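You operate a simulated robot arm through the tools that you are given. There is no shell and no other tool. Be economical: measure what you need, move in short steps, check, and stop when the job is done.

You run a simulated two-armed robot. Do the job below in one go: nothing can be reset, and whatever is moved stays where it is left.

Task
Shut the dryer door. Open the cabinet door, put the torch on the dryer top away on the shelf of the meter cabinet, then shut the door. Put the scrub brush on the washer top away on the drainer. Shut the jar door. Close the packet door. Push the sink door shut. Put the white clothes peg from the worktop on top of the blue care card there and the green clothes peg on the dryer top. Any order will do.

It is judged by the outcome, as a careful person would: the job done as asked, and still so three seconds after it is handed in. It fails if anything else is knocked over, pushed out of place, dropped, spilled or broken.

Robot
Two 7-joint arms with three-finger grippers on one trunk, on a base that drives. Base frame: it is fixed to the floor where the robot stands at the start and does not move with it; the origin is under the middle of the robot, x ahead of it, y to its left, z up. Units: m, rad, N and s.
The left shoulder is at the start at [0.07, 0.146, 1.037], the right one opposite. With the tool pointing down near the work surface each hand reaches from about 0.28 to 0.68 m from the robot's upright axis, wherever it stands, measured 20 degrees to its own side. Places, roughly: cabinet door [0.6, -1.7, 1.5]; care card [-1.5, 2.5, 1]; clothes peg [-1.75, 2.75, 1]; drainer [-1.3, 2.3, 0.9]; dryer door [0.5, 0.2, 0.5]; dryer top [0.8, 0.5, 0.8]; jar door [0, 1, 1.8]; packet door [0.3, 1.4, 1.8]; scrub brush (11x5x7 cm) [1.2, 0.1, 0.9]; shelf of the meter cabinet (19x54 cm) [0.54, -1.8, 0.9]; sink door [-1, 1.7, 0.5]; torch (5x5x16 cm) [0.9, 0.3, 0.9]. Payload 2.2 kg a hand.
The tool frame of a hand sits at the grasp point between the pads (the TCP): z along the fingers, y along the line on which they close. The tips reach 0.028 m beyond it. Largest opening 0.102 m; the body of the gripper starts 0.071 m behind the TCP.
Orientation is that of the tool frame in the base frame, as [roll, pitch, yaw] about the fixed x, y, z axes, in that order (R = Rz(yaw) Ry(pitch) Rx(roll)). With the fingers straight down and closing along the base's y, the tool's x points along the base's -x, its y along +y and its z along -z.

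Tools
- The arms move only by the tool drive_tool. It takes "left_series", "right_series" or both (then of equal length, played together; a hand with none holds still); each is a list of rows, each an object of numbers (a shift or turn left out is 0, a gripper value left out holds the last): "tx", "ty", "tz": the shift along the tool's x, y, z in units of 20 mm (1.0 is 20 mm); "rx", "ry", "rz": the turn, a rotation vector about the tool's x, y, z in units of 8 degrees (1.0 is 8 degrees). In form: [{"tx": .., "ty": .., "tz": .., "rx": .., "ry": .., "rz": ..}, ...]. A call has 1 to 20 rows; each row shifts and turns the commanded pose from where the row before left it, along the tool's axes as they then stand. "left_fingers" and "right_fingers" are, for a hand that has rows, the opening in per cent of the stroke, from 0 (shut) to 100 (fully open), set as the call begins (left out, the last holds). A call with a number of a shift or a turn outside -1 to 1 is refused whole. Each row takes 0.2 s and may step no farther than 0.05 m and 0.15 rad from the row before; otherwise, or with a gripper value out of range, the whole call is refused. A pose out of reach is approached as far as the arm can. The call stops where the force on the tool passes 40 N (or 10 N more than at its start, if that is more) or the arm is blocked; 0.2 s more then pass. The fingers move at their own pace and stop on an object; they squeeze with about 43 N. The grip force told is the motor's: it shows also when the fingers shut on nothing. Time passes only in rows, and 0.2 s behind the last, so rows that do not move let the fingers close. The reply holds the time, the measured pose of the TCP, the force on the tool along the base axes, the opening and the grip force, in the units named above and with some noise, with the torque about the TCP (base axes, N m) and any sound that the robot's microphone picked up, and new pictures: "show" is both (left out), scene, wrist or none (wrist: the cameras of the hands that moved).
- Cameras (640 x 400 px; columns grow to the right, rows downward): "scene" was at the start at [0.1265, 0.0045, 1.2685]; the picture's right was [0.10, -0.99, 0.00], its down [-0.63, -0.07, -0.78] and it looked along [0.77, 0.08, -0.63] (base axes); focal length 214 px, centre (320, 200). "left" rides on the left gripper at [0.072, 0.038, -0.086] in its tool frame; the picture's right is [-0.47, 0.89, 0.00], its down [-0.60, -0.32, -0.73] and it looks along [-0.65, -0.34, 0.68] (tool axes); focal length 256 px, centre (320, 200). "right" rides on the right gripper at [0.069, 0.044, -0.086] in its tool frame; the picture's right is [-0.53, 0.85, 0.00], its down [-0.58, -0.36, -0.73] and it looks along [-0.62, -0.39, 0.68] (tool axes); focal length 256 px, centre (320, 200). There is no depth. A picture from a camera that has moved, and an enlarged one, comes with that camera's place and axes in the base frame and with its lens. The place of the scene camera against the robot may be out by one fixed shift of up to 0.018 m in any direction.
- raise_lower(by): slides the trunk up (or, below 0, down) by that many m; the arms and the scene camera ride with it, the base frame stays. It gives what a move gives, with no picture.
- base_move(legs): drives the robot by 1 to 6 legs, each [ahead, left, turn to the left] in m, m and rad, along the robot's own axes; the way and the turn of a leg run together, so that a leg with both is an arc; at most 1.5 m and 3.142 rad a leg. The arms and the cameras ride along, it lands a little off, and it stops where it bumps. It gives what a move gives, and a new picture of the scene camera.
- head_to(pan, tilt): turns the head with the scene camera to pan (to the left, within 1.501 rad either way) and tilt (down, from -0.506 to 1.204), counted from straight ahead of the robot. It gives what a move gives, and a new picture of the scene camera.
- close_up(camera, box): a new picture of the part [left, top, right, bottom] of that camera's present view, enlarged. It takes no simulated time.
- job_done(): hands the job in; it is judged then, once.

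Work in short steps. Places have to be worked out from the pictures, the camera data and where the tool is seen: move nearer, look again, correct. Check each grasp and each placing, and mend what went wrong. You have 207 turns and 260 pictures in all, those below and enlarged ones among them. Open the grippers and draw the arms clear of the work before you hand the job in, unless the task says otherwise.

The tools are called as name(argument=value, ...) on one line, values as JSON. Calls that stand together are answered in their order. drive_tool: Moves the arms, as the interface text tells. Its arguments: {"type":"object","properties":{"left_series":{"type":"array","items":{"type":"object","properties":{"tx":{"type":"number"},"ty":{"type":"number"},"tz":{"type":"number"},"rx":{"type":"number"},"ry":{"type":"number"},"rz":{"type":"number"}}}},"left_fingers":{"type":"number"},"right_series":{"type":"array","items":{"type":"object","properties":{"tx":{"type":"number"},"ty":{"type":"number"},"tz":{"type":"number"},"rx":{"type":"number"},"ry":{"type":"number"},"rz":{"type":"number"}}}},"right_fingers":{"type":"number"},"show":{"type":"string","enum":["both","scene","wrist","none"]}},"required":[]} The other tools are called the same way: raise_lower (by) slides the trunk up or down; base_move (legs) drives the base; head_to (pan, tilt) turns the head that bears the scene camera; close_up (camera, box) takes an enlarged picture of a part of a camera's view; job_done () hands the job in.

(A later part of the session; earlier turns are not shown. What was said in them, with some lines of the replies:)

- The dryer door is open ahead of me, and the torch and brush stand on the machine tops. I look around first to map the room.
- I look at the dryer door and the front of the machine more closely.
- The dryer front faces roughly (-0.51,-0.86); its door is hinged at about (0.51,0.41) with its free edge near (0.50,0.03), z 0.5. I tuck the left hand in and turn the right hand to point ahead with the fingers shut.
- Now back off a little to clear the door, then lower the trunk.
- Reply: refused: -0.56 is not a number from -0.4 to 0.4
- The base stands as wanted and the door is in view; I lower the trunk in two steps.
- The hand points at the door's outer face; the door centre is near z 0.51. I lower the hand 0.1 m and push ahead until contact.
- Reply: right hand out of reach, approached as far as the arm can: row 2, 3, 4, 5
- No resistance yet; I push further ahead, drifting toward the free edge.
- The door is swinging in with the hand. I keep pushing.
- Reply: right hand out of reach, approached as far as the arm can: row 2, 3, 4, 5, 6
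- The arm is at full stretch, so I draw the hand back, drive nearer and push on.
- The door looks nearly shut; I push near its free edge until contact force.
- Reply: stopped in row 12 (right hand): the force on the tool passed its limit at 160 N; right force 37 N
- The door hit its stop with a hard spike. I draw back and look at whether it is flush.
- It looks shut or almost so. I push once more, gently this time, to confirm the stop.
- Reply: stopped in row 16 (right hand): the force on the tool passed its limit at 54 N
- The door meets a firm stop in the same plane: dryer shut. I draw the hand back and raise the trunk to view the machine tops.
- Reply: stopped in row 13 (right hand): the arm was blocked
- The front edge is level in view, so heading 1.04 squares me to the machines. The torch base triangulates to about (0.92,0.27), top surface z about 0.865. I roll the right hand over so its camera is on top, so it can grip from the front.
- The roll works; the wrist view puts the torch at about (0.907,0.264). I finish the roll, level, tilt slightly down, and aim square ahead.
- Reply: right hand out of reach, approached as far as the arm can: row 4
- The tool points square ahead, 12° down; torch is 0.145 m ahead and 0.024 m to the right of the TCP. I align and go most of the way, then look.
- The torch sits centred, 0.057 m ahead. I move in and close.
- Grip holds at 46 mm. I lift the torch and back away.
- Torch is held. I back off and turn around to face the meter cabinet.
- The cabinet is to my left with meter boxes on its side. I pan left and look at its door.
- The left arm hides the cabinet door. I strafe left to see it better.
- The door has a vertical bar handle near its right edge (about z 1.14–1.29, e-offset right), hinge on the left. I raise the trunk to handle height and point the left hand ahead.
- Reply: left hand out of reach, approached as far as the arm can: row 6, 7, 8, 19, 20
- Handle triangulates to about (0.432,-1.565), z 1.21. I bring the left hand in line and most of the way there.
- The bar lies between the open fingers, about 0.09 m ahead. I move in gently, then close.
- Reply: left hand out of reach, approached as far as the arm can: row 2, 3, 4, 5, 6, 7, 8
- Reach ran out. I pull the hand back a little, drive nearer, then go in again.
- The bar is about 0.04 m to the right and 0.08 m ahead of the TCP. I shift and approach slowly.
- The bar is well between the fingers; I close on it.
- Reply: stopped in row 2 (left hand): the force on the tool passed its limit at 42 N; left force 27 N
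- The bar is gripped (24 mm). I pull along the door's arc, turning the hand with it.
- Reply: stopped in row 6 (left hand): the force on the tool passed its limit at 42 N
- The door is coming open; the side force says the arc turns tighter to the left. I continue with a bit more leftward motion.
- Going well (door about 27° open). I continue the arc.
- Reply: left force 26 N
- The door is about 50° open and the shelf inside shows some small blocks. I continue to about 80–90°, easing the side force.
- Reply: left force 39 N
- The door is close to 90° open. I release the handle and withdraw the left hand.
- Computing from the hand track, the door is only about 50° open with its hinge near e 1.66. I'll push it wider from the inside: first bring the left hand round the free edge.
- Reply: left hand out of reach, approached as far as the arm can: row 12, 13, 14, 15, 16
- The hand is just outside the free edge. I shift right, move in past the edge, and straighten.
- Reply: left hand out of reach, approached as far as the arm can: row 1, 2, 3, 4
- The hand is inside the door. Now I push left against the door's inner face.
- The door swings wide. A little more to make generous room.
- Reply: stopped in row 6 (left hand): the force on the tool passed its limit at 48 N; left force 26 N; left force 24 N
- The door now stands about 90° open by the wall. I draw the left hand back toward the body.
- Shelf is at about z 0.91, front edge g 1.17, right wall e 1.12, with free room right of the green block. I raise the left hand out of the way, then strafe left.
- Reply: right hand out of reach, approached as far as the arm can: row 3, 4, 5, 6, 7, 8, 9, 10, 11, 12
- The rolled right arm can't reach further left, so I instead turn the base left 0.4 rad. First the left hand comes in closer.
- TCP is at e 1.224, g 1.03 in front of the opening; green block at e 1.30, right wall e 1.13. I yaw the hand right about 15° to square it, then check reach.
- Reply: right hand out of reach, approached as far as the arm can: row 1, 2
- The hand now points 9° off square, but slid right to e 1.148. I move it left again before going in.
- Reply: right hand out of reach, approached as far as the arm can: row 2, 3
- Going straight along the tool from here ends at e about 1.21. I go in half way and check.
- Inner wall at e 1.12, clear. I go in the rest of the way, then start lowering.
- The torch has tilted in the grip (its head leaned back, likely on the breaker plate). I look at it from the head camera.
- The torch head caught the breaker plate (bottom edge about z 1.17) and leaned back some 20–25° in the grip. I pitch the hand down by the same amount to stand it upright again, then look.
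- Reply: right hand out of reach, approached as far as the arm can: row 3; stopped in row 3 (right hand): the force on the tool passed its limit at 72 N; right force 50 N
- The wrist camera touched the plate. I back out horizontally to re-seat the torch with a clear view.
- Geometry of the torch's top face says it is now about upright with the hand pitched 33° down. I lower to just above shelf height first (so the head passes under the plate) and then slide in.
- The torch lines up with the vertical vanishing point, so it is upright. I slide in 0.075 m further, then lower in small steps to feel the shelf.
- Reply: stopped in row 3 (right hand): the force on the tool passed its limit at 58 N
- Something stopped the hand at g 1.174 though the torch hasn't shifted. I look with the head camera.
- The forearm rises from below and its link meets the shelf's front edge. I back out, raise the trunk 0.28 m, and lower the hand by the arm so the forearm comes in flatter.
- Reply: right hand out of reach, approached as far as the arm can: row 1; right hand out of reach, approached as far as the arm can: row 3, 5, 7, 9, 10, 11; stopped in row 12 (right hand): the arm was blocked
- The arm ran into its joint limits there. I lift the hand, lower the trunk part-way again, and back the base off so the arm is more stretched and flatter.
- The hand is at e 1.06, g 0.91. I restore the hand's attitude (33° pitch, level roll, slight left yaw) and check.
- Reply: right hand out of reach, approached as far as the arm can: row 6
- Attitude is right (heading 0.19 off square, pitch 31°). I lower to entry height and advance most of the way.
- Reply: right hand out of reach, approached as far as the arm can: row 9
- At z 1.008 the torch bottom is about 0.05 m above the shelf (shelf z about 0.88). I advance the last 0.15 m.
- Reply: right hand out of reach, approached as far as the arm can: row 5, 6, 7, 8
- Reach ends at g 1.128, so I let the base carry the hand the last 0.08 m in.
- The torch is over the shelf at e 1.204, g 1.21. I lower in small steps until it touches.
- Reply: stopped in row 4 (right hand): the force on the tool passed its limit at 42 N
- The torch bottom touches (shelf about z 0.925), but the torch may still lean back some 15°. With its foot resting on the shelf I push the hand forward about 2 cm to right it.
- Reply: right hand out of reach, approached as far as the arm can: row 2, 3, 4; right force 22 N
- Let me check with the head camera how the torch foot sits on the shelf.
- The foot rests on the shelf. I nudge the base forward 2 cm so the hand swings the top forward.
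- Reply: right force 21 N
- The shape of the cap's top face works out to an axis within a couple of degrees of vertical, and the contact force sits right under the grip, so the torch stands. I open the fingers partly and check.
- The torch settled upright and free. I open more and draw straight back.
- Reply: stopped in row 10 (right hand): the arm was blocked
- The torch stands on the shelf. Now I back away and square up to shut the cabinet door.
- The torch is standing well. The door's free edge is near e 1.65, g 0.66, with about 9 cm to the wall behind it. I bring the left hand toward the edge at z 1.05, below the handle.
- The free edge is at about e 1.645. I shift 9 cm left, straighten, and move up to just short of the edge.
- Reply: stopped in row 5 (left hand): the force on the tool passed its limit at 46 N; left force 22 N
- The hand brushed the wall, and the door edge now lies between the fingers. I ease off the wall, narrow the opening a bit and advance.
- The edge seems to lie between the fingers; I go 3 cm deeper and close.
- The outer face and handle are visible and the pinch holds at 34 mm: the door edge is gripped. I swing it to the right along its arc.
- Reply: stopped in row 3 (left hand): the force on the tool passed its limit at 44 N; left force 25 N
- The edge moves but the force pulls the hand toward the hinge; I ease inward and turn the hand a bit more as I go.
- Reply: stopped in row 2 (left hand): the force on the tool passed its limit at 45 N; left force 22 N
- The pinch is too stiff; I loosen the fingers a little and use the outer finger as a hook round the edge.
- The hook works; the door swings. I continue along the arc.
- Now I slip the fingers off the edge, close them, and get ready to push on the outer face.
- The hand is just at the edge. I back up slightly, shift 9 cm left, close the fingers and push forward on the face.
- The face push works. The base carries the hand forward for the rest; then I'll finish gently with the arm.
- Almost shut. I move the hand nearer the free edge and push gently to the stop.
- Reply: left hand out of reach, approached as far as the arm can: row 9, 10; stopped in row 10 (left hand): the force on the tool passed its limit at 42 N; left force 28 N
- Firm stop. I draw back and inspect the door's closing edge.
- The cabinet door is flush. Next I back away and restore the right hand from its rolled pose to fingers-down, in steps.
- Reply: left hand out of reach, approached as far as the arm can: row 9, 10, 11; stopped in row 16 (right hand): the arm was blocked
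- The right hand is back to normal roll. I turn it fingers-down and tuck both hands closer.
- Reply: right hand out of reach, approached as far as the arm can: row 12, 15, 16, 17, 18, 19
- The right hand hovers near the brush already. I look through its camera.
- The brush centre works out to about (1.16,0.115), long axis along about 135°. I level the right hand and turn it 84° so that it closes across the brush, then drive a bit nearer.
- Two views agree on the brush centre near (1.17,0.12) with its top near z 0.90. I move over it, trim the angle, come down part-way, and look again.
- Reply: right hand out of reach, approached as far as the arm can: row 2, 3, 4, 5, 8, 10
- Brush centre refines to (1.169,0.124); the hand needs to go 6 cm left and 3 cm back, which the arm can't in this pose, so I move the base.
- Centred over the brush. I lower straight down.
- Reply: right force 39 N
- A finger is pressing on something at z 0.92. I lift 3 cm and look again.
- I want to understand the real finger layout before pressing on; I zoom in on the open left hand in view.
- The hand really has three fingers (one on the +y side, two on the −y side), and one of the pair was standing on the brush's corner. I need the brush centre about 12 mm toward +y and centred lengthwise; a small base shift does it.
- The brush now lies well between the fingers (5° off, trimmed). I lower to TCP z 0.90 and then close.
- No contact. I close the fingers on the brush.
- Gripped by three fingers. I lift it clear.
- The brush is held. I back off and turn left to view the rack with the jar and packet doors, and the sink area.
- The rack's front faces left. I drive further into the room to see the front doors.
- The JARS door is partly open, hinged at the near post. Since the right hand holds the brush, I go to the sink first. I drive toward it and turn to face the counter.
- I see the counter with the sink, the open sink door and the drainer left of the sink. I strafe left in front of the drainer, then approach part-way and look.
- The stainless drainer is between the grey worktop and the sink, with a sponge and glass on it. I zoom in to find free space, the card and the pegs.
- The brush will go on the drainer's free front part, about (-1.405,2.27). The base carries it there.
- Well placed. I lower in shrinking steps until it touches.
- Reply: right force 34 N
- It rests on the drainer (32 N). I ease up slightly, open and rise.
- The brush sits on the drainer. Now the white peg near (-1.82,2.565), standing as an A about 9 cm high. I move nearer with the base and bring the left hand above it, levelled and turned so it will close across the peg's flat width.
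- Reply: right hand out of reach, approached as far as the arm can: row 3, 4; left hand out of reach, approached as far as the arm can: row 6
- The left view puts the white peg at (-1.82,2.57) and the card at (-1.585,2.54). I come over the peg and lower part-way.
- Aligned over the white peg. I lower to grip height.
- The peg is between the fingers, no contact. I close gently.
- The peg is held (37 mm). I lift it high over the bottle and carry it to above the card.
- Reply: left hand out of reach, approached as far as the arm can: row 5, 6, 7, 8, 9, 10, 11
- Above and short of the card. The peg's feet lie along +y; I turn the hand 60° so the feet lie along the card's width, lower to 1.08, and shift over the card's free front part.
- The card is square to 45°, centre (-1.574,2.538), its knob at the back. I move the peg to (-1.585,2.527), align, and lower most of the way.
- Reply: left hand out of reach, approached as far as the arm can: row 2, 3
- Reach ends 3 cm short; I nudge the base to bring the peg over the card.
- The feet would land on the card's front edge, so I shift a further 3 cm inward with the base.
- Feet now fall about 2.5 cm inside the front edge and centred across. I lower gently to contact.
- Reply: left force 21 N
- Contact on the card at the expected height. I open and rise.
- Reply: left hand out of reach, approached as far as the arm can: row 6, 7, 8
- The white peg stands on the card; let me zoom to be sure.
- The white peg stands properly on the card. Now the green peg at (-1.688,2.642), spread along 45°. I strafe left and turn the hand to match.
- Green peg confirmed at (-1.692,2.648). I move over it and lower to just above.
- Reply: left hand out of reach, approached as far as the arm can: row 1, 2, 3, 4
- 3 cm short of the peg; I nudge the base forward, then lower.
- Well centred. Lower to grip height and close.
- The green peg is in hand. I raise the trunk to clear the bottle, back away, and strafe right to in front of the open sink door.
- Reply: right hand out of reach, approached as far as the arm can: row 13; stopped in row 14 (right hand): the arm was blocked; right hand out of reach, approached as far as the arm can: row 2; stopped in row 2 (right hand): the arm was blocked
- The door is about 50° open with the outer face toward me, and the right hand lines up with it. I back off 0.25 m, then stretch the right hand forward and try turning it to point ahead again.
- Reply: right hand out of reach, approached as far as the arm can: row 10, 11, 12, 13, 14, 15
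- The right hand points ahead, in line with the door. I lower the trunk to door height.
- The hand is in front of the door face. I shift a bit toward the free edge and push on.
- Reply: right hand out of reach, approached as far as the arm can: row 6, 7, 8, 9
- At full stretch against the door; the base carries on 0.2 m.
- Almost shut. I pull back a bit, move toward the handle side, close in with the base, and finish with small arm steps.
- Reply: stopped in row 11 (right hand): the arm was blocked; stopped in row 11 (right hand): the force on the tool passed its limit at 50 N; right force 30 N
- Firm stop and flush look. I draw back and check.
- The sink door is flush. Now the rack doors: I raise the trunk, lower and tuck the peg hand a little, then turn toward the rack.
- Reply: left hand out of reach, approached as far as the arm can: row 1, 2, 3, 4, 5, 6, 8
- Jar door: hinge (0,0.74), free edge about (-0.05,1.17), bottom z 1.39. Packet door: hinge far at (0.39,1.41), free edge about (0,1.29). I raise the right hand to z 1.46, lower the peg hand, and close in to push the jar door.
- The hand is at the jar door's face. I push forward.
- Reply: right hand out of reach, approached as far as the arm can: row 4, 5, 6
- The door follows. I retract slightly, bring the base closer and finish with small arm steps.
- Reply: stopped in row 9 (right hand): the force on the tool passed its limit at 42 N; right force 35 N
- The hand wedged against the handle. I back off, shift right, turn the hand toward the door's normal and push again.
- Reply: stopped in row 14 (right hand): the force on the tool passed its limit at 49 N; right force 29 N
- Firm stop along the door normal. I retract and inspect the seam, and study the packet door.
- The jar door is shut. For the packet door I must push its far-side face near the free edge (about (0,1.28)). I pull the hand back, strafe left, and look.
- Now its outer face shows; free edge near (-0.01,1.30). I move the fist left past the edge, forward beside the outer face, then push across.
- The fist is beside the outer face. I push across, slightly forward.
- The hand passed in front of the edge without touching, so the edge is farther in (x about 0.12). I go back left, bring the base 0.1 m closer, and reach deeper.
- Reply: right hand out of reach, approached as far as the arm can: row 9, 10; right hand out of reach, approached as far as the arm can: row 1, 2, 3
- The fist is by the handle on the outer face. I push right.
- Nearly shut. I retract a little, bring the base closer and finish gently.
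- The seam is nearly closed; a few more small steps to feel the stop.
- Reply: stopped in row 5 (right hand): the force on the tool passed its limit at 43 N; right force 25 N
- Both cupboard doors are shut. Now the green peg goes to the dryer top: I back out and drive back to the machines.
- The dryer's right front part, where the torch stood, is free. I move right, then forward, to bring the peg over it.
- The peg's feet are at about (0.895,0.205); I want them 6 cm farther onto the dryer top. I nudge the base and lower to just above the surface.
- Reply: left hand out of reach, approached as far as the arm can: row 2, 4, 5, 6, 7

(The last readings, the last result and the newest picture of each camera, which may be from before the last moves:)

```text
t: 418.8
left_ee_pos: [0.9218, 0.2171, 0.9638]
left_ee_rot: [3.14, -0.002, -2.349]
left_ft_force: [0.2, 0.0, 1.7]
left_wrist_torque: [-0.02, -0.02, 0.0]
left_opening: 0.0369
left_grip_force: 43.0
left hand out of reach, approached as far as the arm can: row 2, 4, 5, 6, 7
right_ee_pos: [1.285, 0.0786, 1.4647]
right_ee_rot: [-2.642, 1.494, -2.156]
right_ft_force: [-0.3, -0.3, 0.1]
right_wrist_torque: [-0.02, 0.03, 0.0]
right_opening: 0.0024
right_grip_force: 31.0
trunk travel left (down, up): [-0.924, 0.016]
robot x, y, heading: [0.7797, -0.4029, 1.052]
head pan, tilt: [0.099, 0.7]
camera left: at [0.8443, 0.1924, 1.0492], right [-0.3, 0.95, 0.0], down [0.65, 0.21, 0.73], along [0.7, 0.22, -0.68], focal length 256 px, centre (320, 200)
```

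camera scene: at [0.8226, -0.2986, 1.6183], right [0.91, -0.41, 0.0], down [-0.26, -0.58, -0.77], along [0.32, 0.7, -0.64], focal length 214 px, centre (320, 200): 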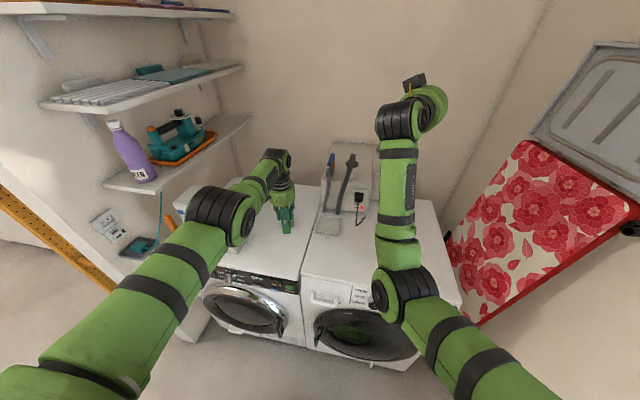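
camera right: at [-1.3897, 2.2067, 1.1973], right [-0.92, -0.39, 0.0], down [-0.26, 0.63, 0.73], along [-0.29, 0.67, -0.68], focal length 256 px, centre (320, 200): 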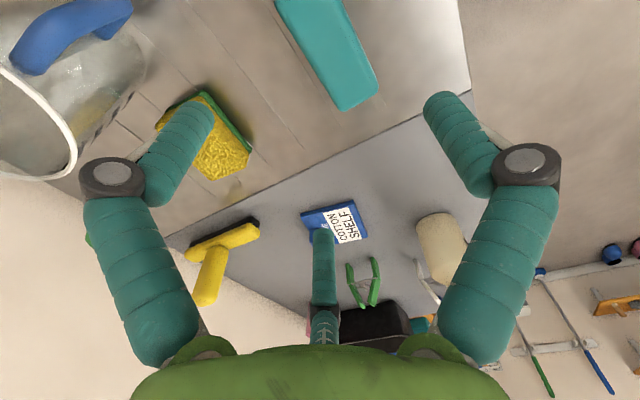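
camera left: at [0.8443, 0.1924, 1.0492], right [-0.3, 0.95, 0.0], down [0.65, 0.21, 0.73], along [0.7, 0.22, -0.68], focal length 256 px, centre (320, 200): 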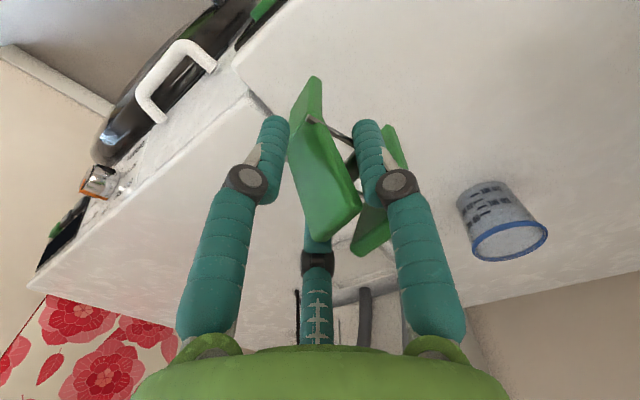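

The high shoulder limits the reach. I raise the hand, drop the trunk 0.2 m, and go on from there.

drive_tool(left_series=[{"tz": -1}, {"tz": -1}, {"tz": -1}, {"tz": -1}, {"tz": -1}, {"tz": -1}, {"tz": -1}, {"tz": -1}, {"tz": -1}, {"tz": -1}, {"tz": -1}, {"tz": -1}], show="none")

raise_lower(by=-0.2)

close_up(camera="left", box=[0, 0, 640, 400])

```text
t: 421.4
left_ee_pos: [0.9232, 0.2157, 1.2048]
left_ee_rot: [3.14, -0.002, -2.352]
left_ft_force: [-0.6, 0.2, -0.6]
left_wrist_torque: [0.02, -0.04, 0.0]
left_opening: 0.0369
left_grip_force: 42.5
right_ee_pos: [1.2852, 0.077, 1.4646]
right_ee_rot: [-2.65, 1.496, -2.164]
right_ft_force: [0.6, 0.2, 1.2]
right_wrist_torque: [-0.02, -0.03, 0.02]
right_opening: 0.002
right_grip_force: 31.6
trunk travel left (down, up): [-0.924, 0.016]
robot x, y, heading: [0.7738, -0.4034, 1.05]
head pan, tilt: [0.099, 0.7]
```

```text
t: 423.5
left_ee_pos: [0.9226, 0.2169, 1.0051]
left_ee_rot: [-3.141, -0.003, -2.35]
left_ft_force: [-0.8, 0.3, -0.4]
left_wrist_torque: [-0.01, 0.03, 0.04]
left_opening: 0.037
left_grip_force: 43.2
right_ee_pos: [1.2855, 0.0767, 1.2656]
right_ee_rot: [-2.643, 1.494, -2.159]
right_ft_force: [-0.3, -0.3, -0.5]
right_wrist_torque: [0.0, 0.05, -0.03]
right_opening: 0.002
right_grip_force: 32.2
trunk travel left (down, up): [-0.724, 0.216]
robot x, y, heading: [0.7796, -0.4039, 1.049]
head pan, tilt: [0.099, 0.7]
```

```text
1.00 times, centred on (320, 200) of left (not enlarged: the box is as wide or as high as the picture)
camera zoom: at [0.8456, 0.1918, 1.0897], right [-0.3, 0.95, 0.0], down [0.65, 0.21, 0.73], along [0.7, 0.22, -0.68], focal length 256 px, centre (320, 200)
```

zoom: 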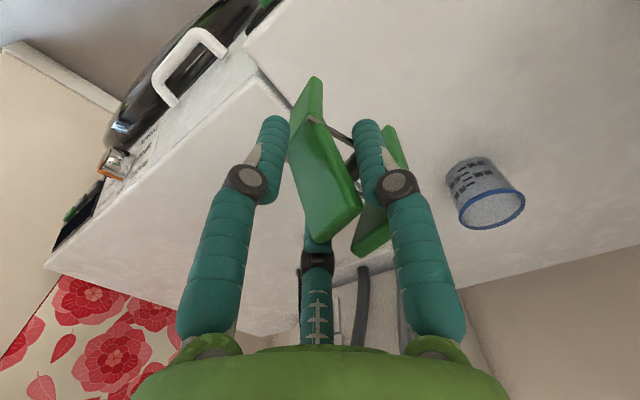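

I shift 3.5 cm deeper and lower gently to contact.

drive_tool(left_series=[{"tx": -0.65, "ty": 0.65}, {"tx": -0.6, "ty": 0.6}, {"tz": 1}, {"tz": 1}, {"tz": 0.8}, {"tz": 0.4}, {"tz": 0.3}, {"tz": 0.25}, {"tz": 0.25}, {"tz": 0.25}, {"tz": 0.25}], show="wrist")

```text
t: 425.9
left_ee_pos: [0.9226, 0.2513, 0.9238]
left_ee_rot: [3.135, 0.015, -2.35]
left_ft_force: [-3.8, 2.0, 39.5]
left_wrist_torque: [0.14, 0.12, 0.05]
left_opening: 0.0371
left_grip_force: 42.7
right_ee_pos: [1.2836, 0.0718, 1.2694]
right_ee_rot: [-2.663, 1.502, -2.179]
right_ft_force: [0.2, 0.0, -0.5]
right_wrist_torque: [-0.01, -0.05, -0.01]
right_opening: 0.0024
right_grip_force: 30.9
trunk travel left (down, up): [-0.724, 0.216]
robot x, y, heading: [0.7782, -0.408, 1.051]
head pan, tilt: [0.099, 0.7]
camera left: at [0.8443, 0.2253, 1.0089], right [-0.3, 0.95, 0.01], down [0.65, 0.19, 0.74], along [0.7, 0.23, -0.67], focal length 256 px, centre (320, 200)
```

left: 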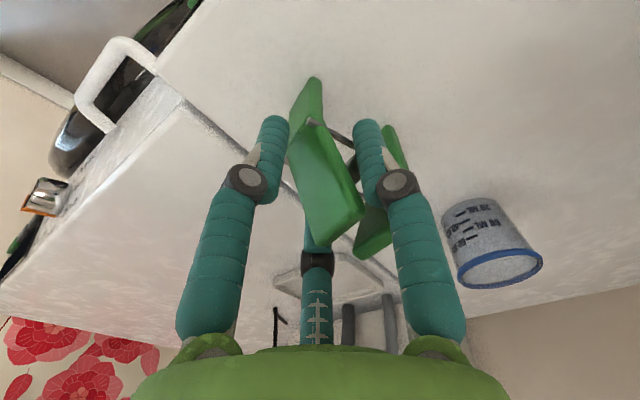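

Contact on the dryer top. I ease off, open, and rise.

drive_tool(left_series=[{"tz": -0.25}, {}, {}], left_fingers=70, show="none")

drive_tool(left_series=[{"tz": -0.5}, {"tz": -1}, {"tz": -1}, {"tz": -1}, {"tz": -1}, {"tz": -1}, {"tz": -1}, {"tz": -1}, {"tz": -1}, {"tz": -1}], show="wrist")

```text
t: 426.7
left_ee_pos: [0.9231, 0.2531, 0.9177]
left_ee_rot: [-3.141, -0.003, -2.351]
left_ft_force: [-0.4, 0.8, 0.0]
left_wrist_torque: [0.0, 0.02, -0.02]
left_opening: 0.0716
left_grip_force: 0.0
right_ee_pos: [1.2853, 0.0787, 1.265]
right_ee_rot: [-2.641, 1.494, -2.157]
right_ft_force: [-0.1, 0.1, -0.4]
right_wrist_torque: [0.01, 0.01, -0.03]
right_opening: 0.0022
right_grip_force: 31.4
trunk travel left (down, up): [-0.724, 0.216]
robot x, y, heading: [0.7771, -0.4022, 1.05]
head pan, tilt: [0.099, 0.7]
```

```text
t: 428.9
left_ee_pos: [0.9167, 0.2448, 1.109]
left_ee_rot: [3.141, -0.004, -2.352]
left_ft_force: [-0.4, 0.1, 0.8]
left_wrist_torque: [0.01, 0.0, 0.0]
left_opening: 0.0714
left_grip_force: 0.1
left hand out of reach, approached as far as the arm can: row 10
right_ee_pos: [1.2854, 0.0766, 1.2664]
right_ee_rot: [-2.649, 1.497, -2.163]
right_ft_force: [-0.6, -0.2, -0.4]
right_wrist_torque: [0.02, 0.01, 0.04]
right_opening: 0.0021
right_grip_force: 31.8
trunk travel left (down, up): [-0.724, 0.216]
robot x, y, heading: [0.7786, -0.4019, 1.049]
head pan, tilt: [0.099, 0.7]
camera left: at [0.84, 0.2208, 1.1943], right [-0.3, 0.95, 0.0], down [0.65, 0.21, 0.73], along [0.69, 0.22, -0.69], focal length 256 px, centre (320, 200)
```

left: 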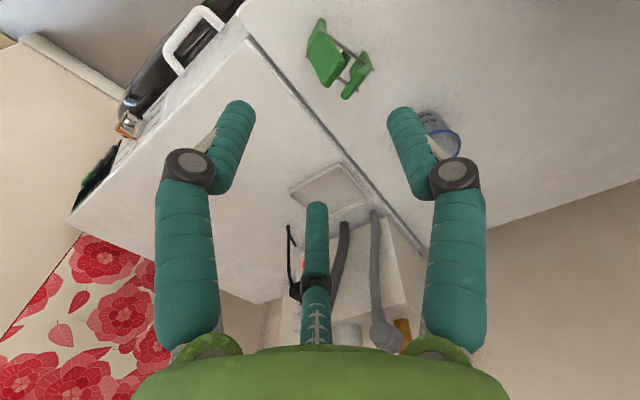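

The green peg stands on the dryer top. I back away, open the right hand, and take a last look around.

base_move(legs=[[-0.4, 0, 0]])

drive_tool(right_series=[{}, {}], left_series=[{}, {}], right_fingers=100, left_fingers=100, show="none")

close_up(camera="scene", box=[180, 120, 500, 400])

base_move(legs=[[0, 0, -1.9]])

head_to(pan=-0.8, tilt=0.1)

```text
t: 431.4
left_ee_pos: [0.7215, -0.0961, 1.1076]
left_ee_rot: [-3.141, -0.006, -2.353]
left_ft_force: [0.8, 0.1, 0.3]
left_wrist_torque: [0.02, 0.03, 0.0]
left_opening: 0.0715
left_grip_force: 0.1
right_ee_pos: [1.0909, -0.2651, 1.2645]
right_ee_rot: [-2.642, 1.492, -2.159]
right_ft_force: [0.1, 0.0, 0.4]
right_wrist_torque: [-0.03, 0.0, 0.0]
right_opening: 0.0023
right_grip_force: 30.9
trunk travel left (down, up): [-0.724, 0.216]
robot x, y, heading: [0.5789, -0.7467, 1.048]
head pan, tilt: [0.099, 0.7]
camera scene: at [0.6321, -0.6302, 1.4169], right [0.91, -0.41, 0.0], down [-0.27, -0.59, -0.76], along [0.31, 0.7, -0.64], focal length 214 px, centre (320, 200)
```

scene: 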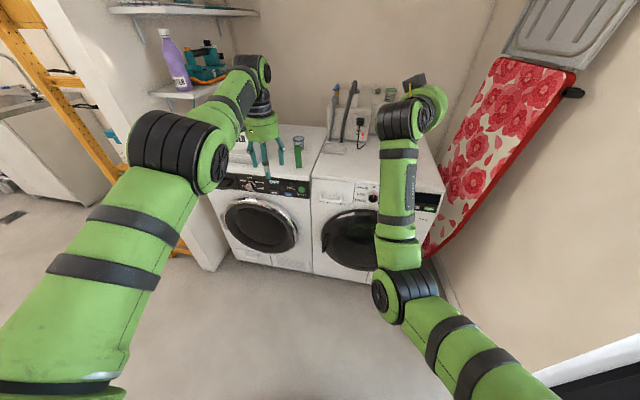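

```text
t: 432.0
left_ee_pos: [0.7217, -0.0965, 1.1086]
left_ee_rot: [3.141, -0.006, -2.353]
left_ft_force: [-0.1, 0.2, 0.7]
left_wrist_torque: [0.02, -0.05, -0.02]
left_opening: 0.102
left_grip_force: 0.1
right_ee_pos: [1.0885, -0.2661, 1.2649]
right_ee_rot: [-2.643, 1.493, -2.16]
right_ft_force: [0.0, 0.7, 0.1]
right_wrist_torque: [0.0, -0.02, -0.01]
right_opening: 0.1019
right_grip_force: 0.1
trunk travel left (down, up): [-0.724, 0.216]
robot x, y, heading: [0.5799, -0.7475, 1.048]
head pan, tilt: [0.099, 0.7]
```

```text
1.43 times, centred on (340, 260) of scene
camera zoom: at [0.6315, -0.6311, 1.4171], right [0.91, -0.41, 0.0], down [-0.26, -0.59, -0.76], along [0.31, 0.7, -0.64], focal length 306 px, centre (291, 114)
```

zoom: 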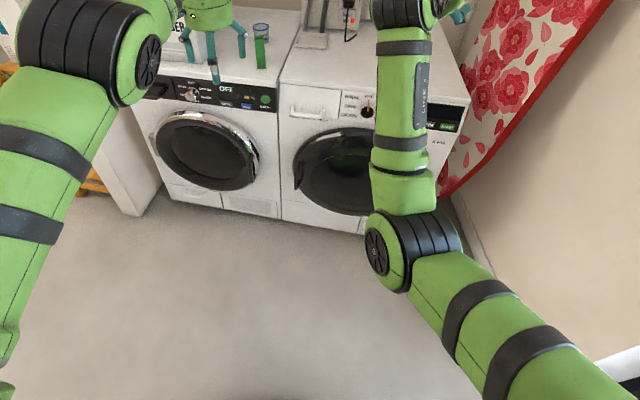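

```text
t: 437.0
left_ee_pos: [1.1449, -1.1004, 1.1069]
left_ee_rot: [3.141, -0.005, 2.015]
left_ft_force: [-0.6, 0.7, -0.8]
left_wrist_torque: [-0.01, -0.01, 0.03]
left_opening: 0.102
left_grip_force: 0.0
right_ee_pos: [0.862, -1.3883, 1.264]
right_ee_rot: [-2.643, 1.495, 2.209]
right_ft_force: [-0.3, 0.1, 0.0]
right_wrist_torque: [0.0, 0.04, -0.05]
right_opening: 0.102
right_grip_force: 0.0
trunk travel left (down, up): [-0.724, 0.216]
robot x, y, heading: [0.5787, -0.7436, -0.867]
head pan, tilt: [0.099, 0.7]
camera scene: at [0.6651, -0.849, 1.4171], right [-0.69, -0.72, 0.0], down [-0.46, 0.45, -0.76], along [0.55, -0.53, -0.64], focal length 214 px, centre (320, 200)
```

scene: 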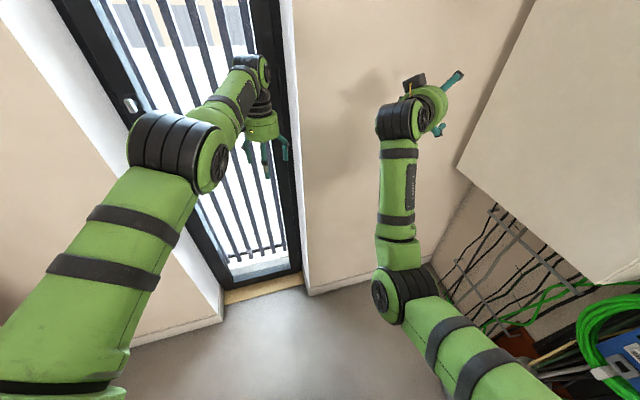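

```text
t: 438.2
left_ee_pos: [1.1442, -1.0997, 1.1078]
left_ee_rot: [-3.141, -0.004, 2.016]
left_ft_force: [0.3, 0.1, 0.3]
left_wrist_torque: [-0.01, 0.01, 0.0]
left_opening: 0.1019
left_grip_force: 0.1
right_ee_pos: [0.861, -1.3885, 1.2654]
right_ee_rot: [-2.645, 1.496, 2.208]
right_ft_force: [0.9, -0.3, -0.6]
right_wrist_torque: [-0.03, 0.02, -0.02]
right_opening: 0.102
right_grip_force: 0.1
trunk travel left (down, up): [-0.724, 0.216]
robot x, y, heading: [0.5798, -0.7477, -0.867]
head pan, tilt: [-0.799, 0.099]
camera scene: at [0.5952, -0.8818, 1.4718], right [-1.0, 0.1, 0.0], down [0.01, 0.1, -0.99], along [-0.09, -0.99, -0.1], focal length 214 px, centre (320, 200)
```

scene: 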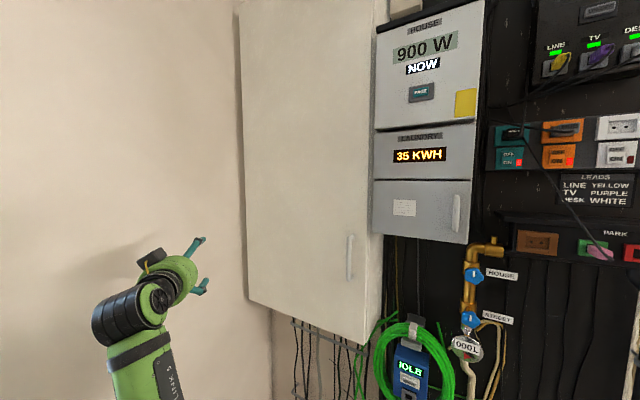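

The cabinet door is shut, the dryer door is shut and the peg is on the dryer. Both hands are open and touching nothing, so I hand the job in.

job_done()

```text
The job is handed in.
```

I finished every item on the list and handed the job in.

- **Doors:** the dryer, cabinet, jar, packet and sink doors are shut. I pushed each one until it met a firm stop.
- **Torch:** it was standing upright on the meter cabinet shelf when I shut that door; I did not look inside again. Its head caught the breaker plate on the way in and tilted in the grip, and the wrist camera bumped the plate too. I saw no damage.
- **Scrub brush:** it is on the drainer.
- **Pegs:** the white peg stands on the blue care card and the green peg stands on the dryer top.

The first push on the dryer door was harder than intended, with a 160 N spike. The door looks undamaged.
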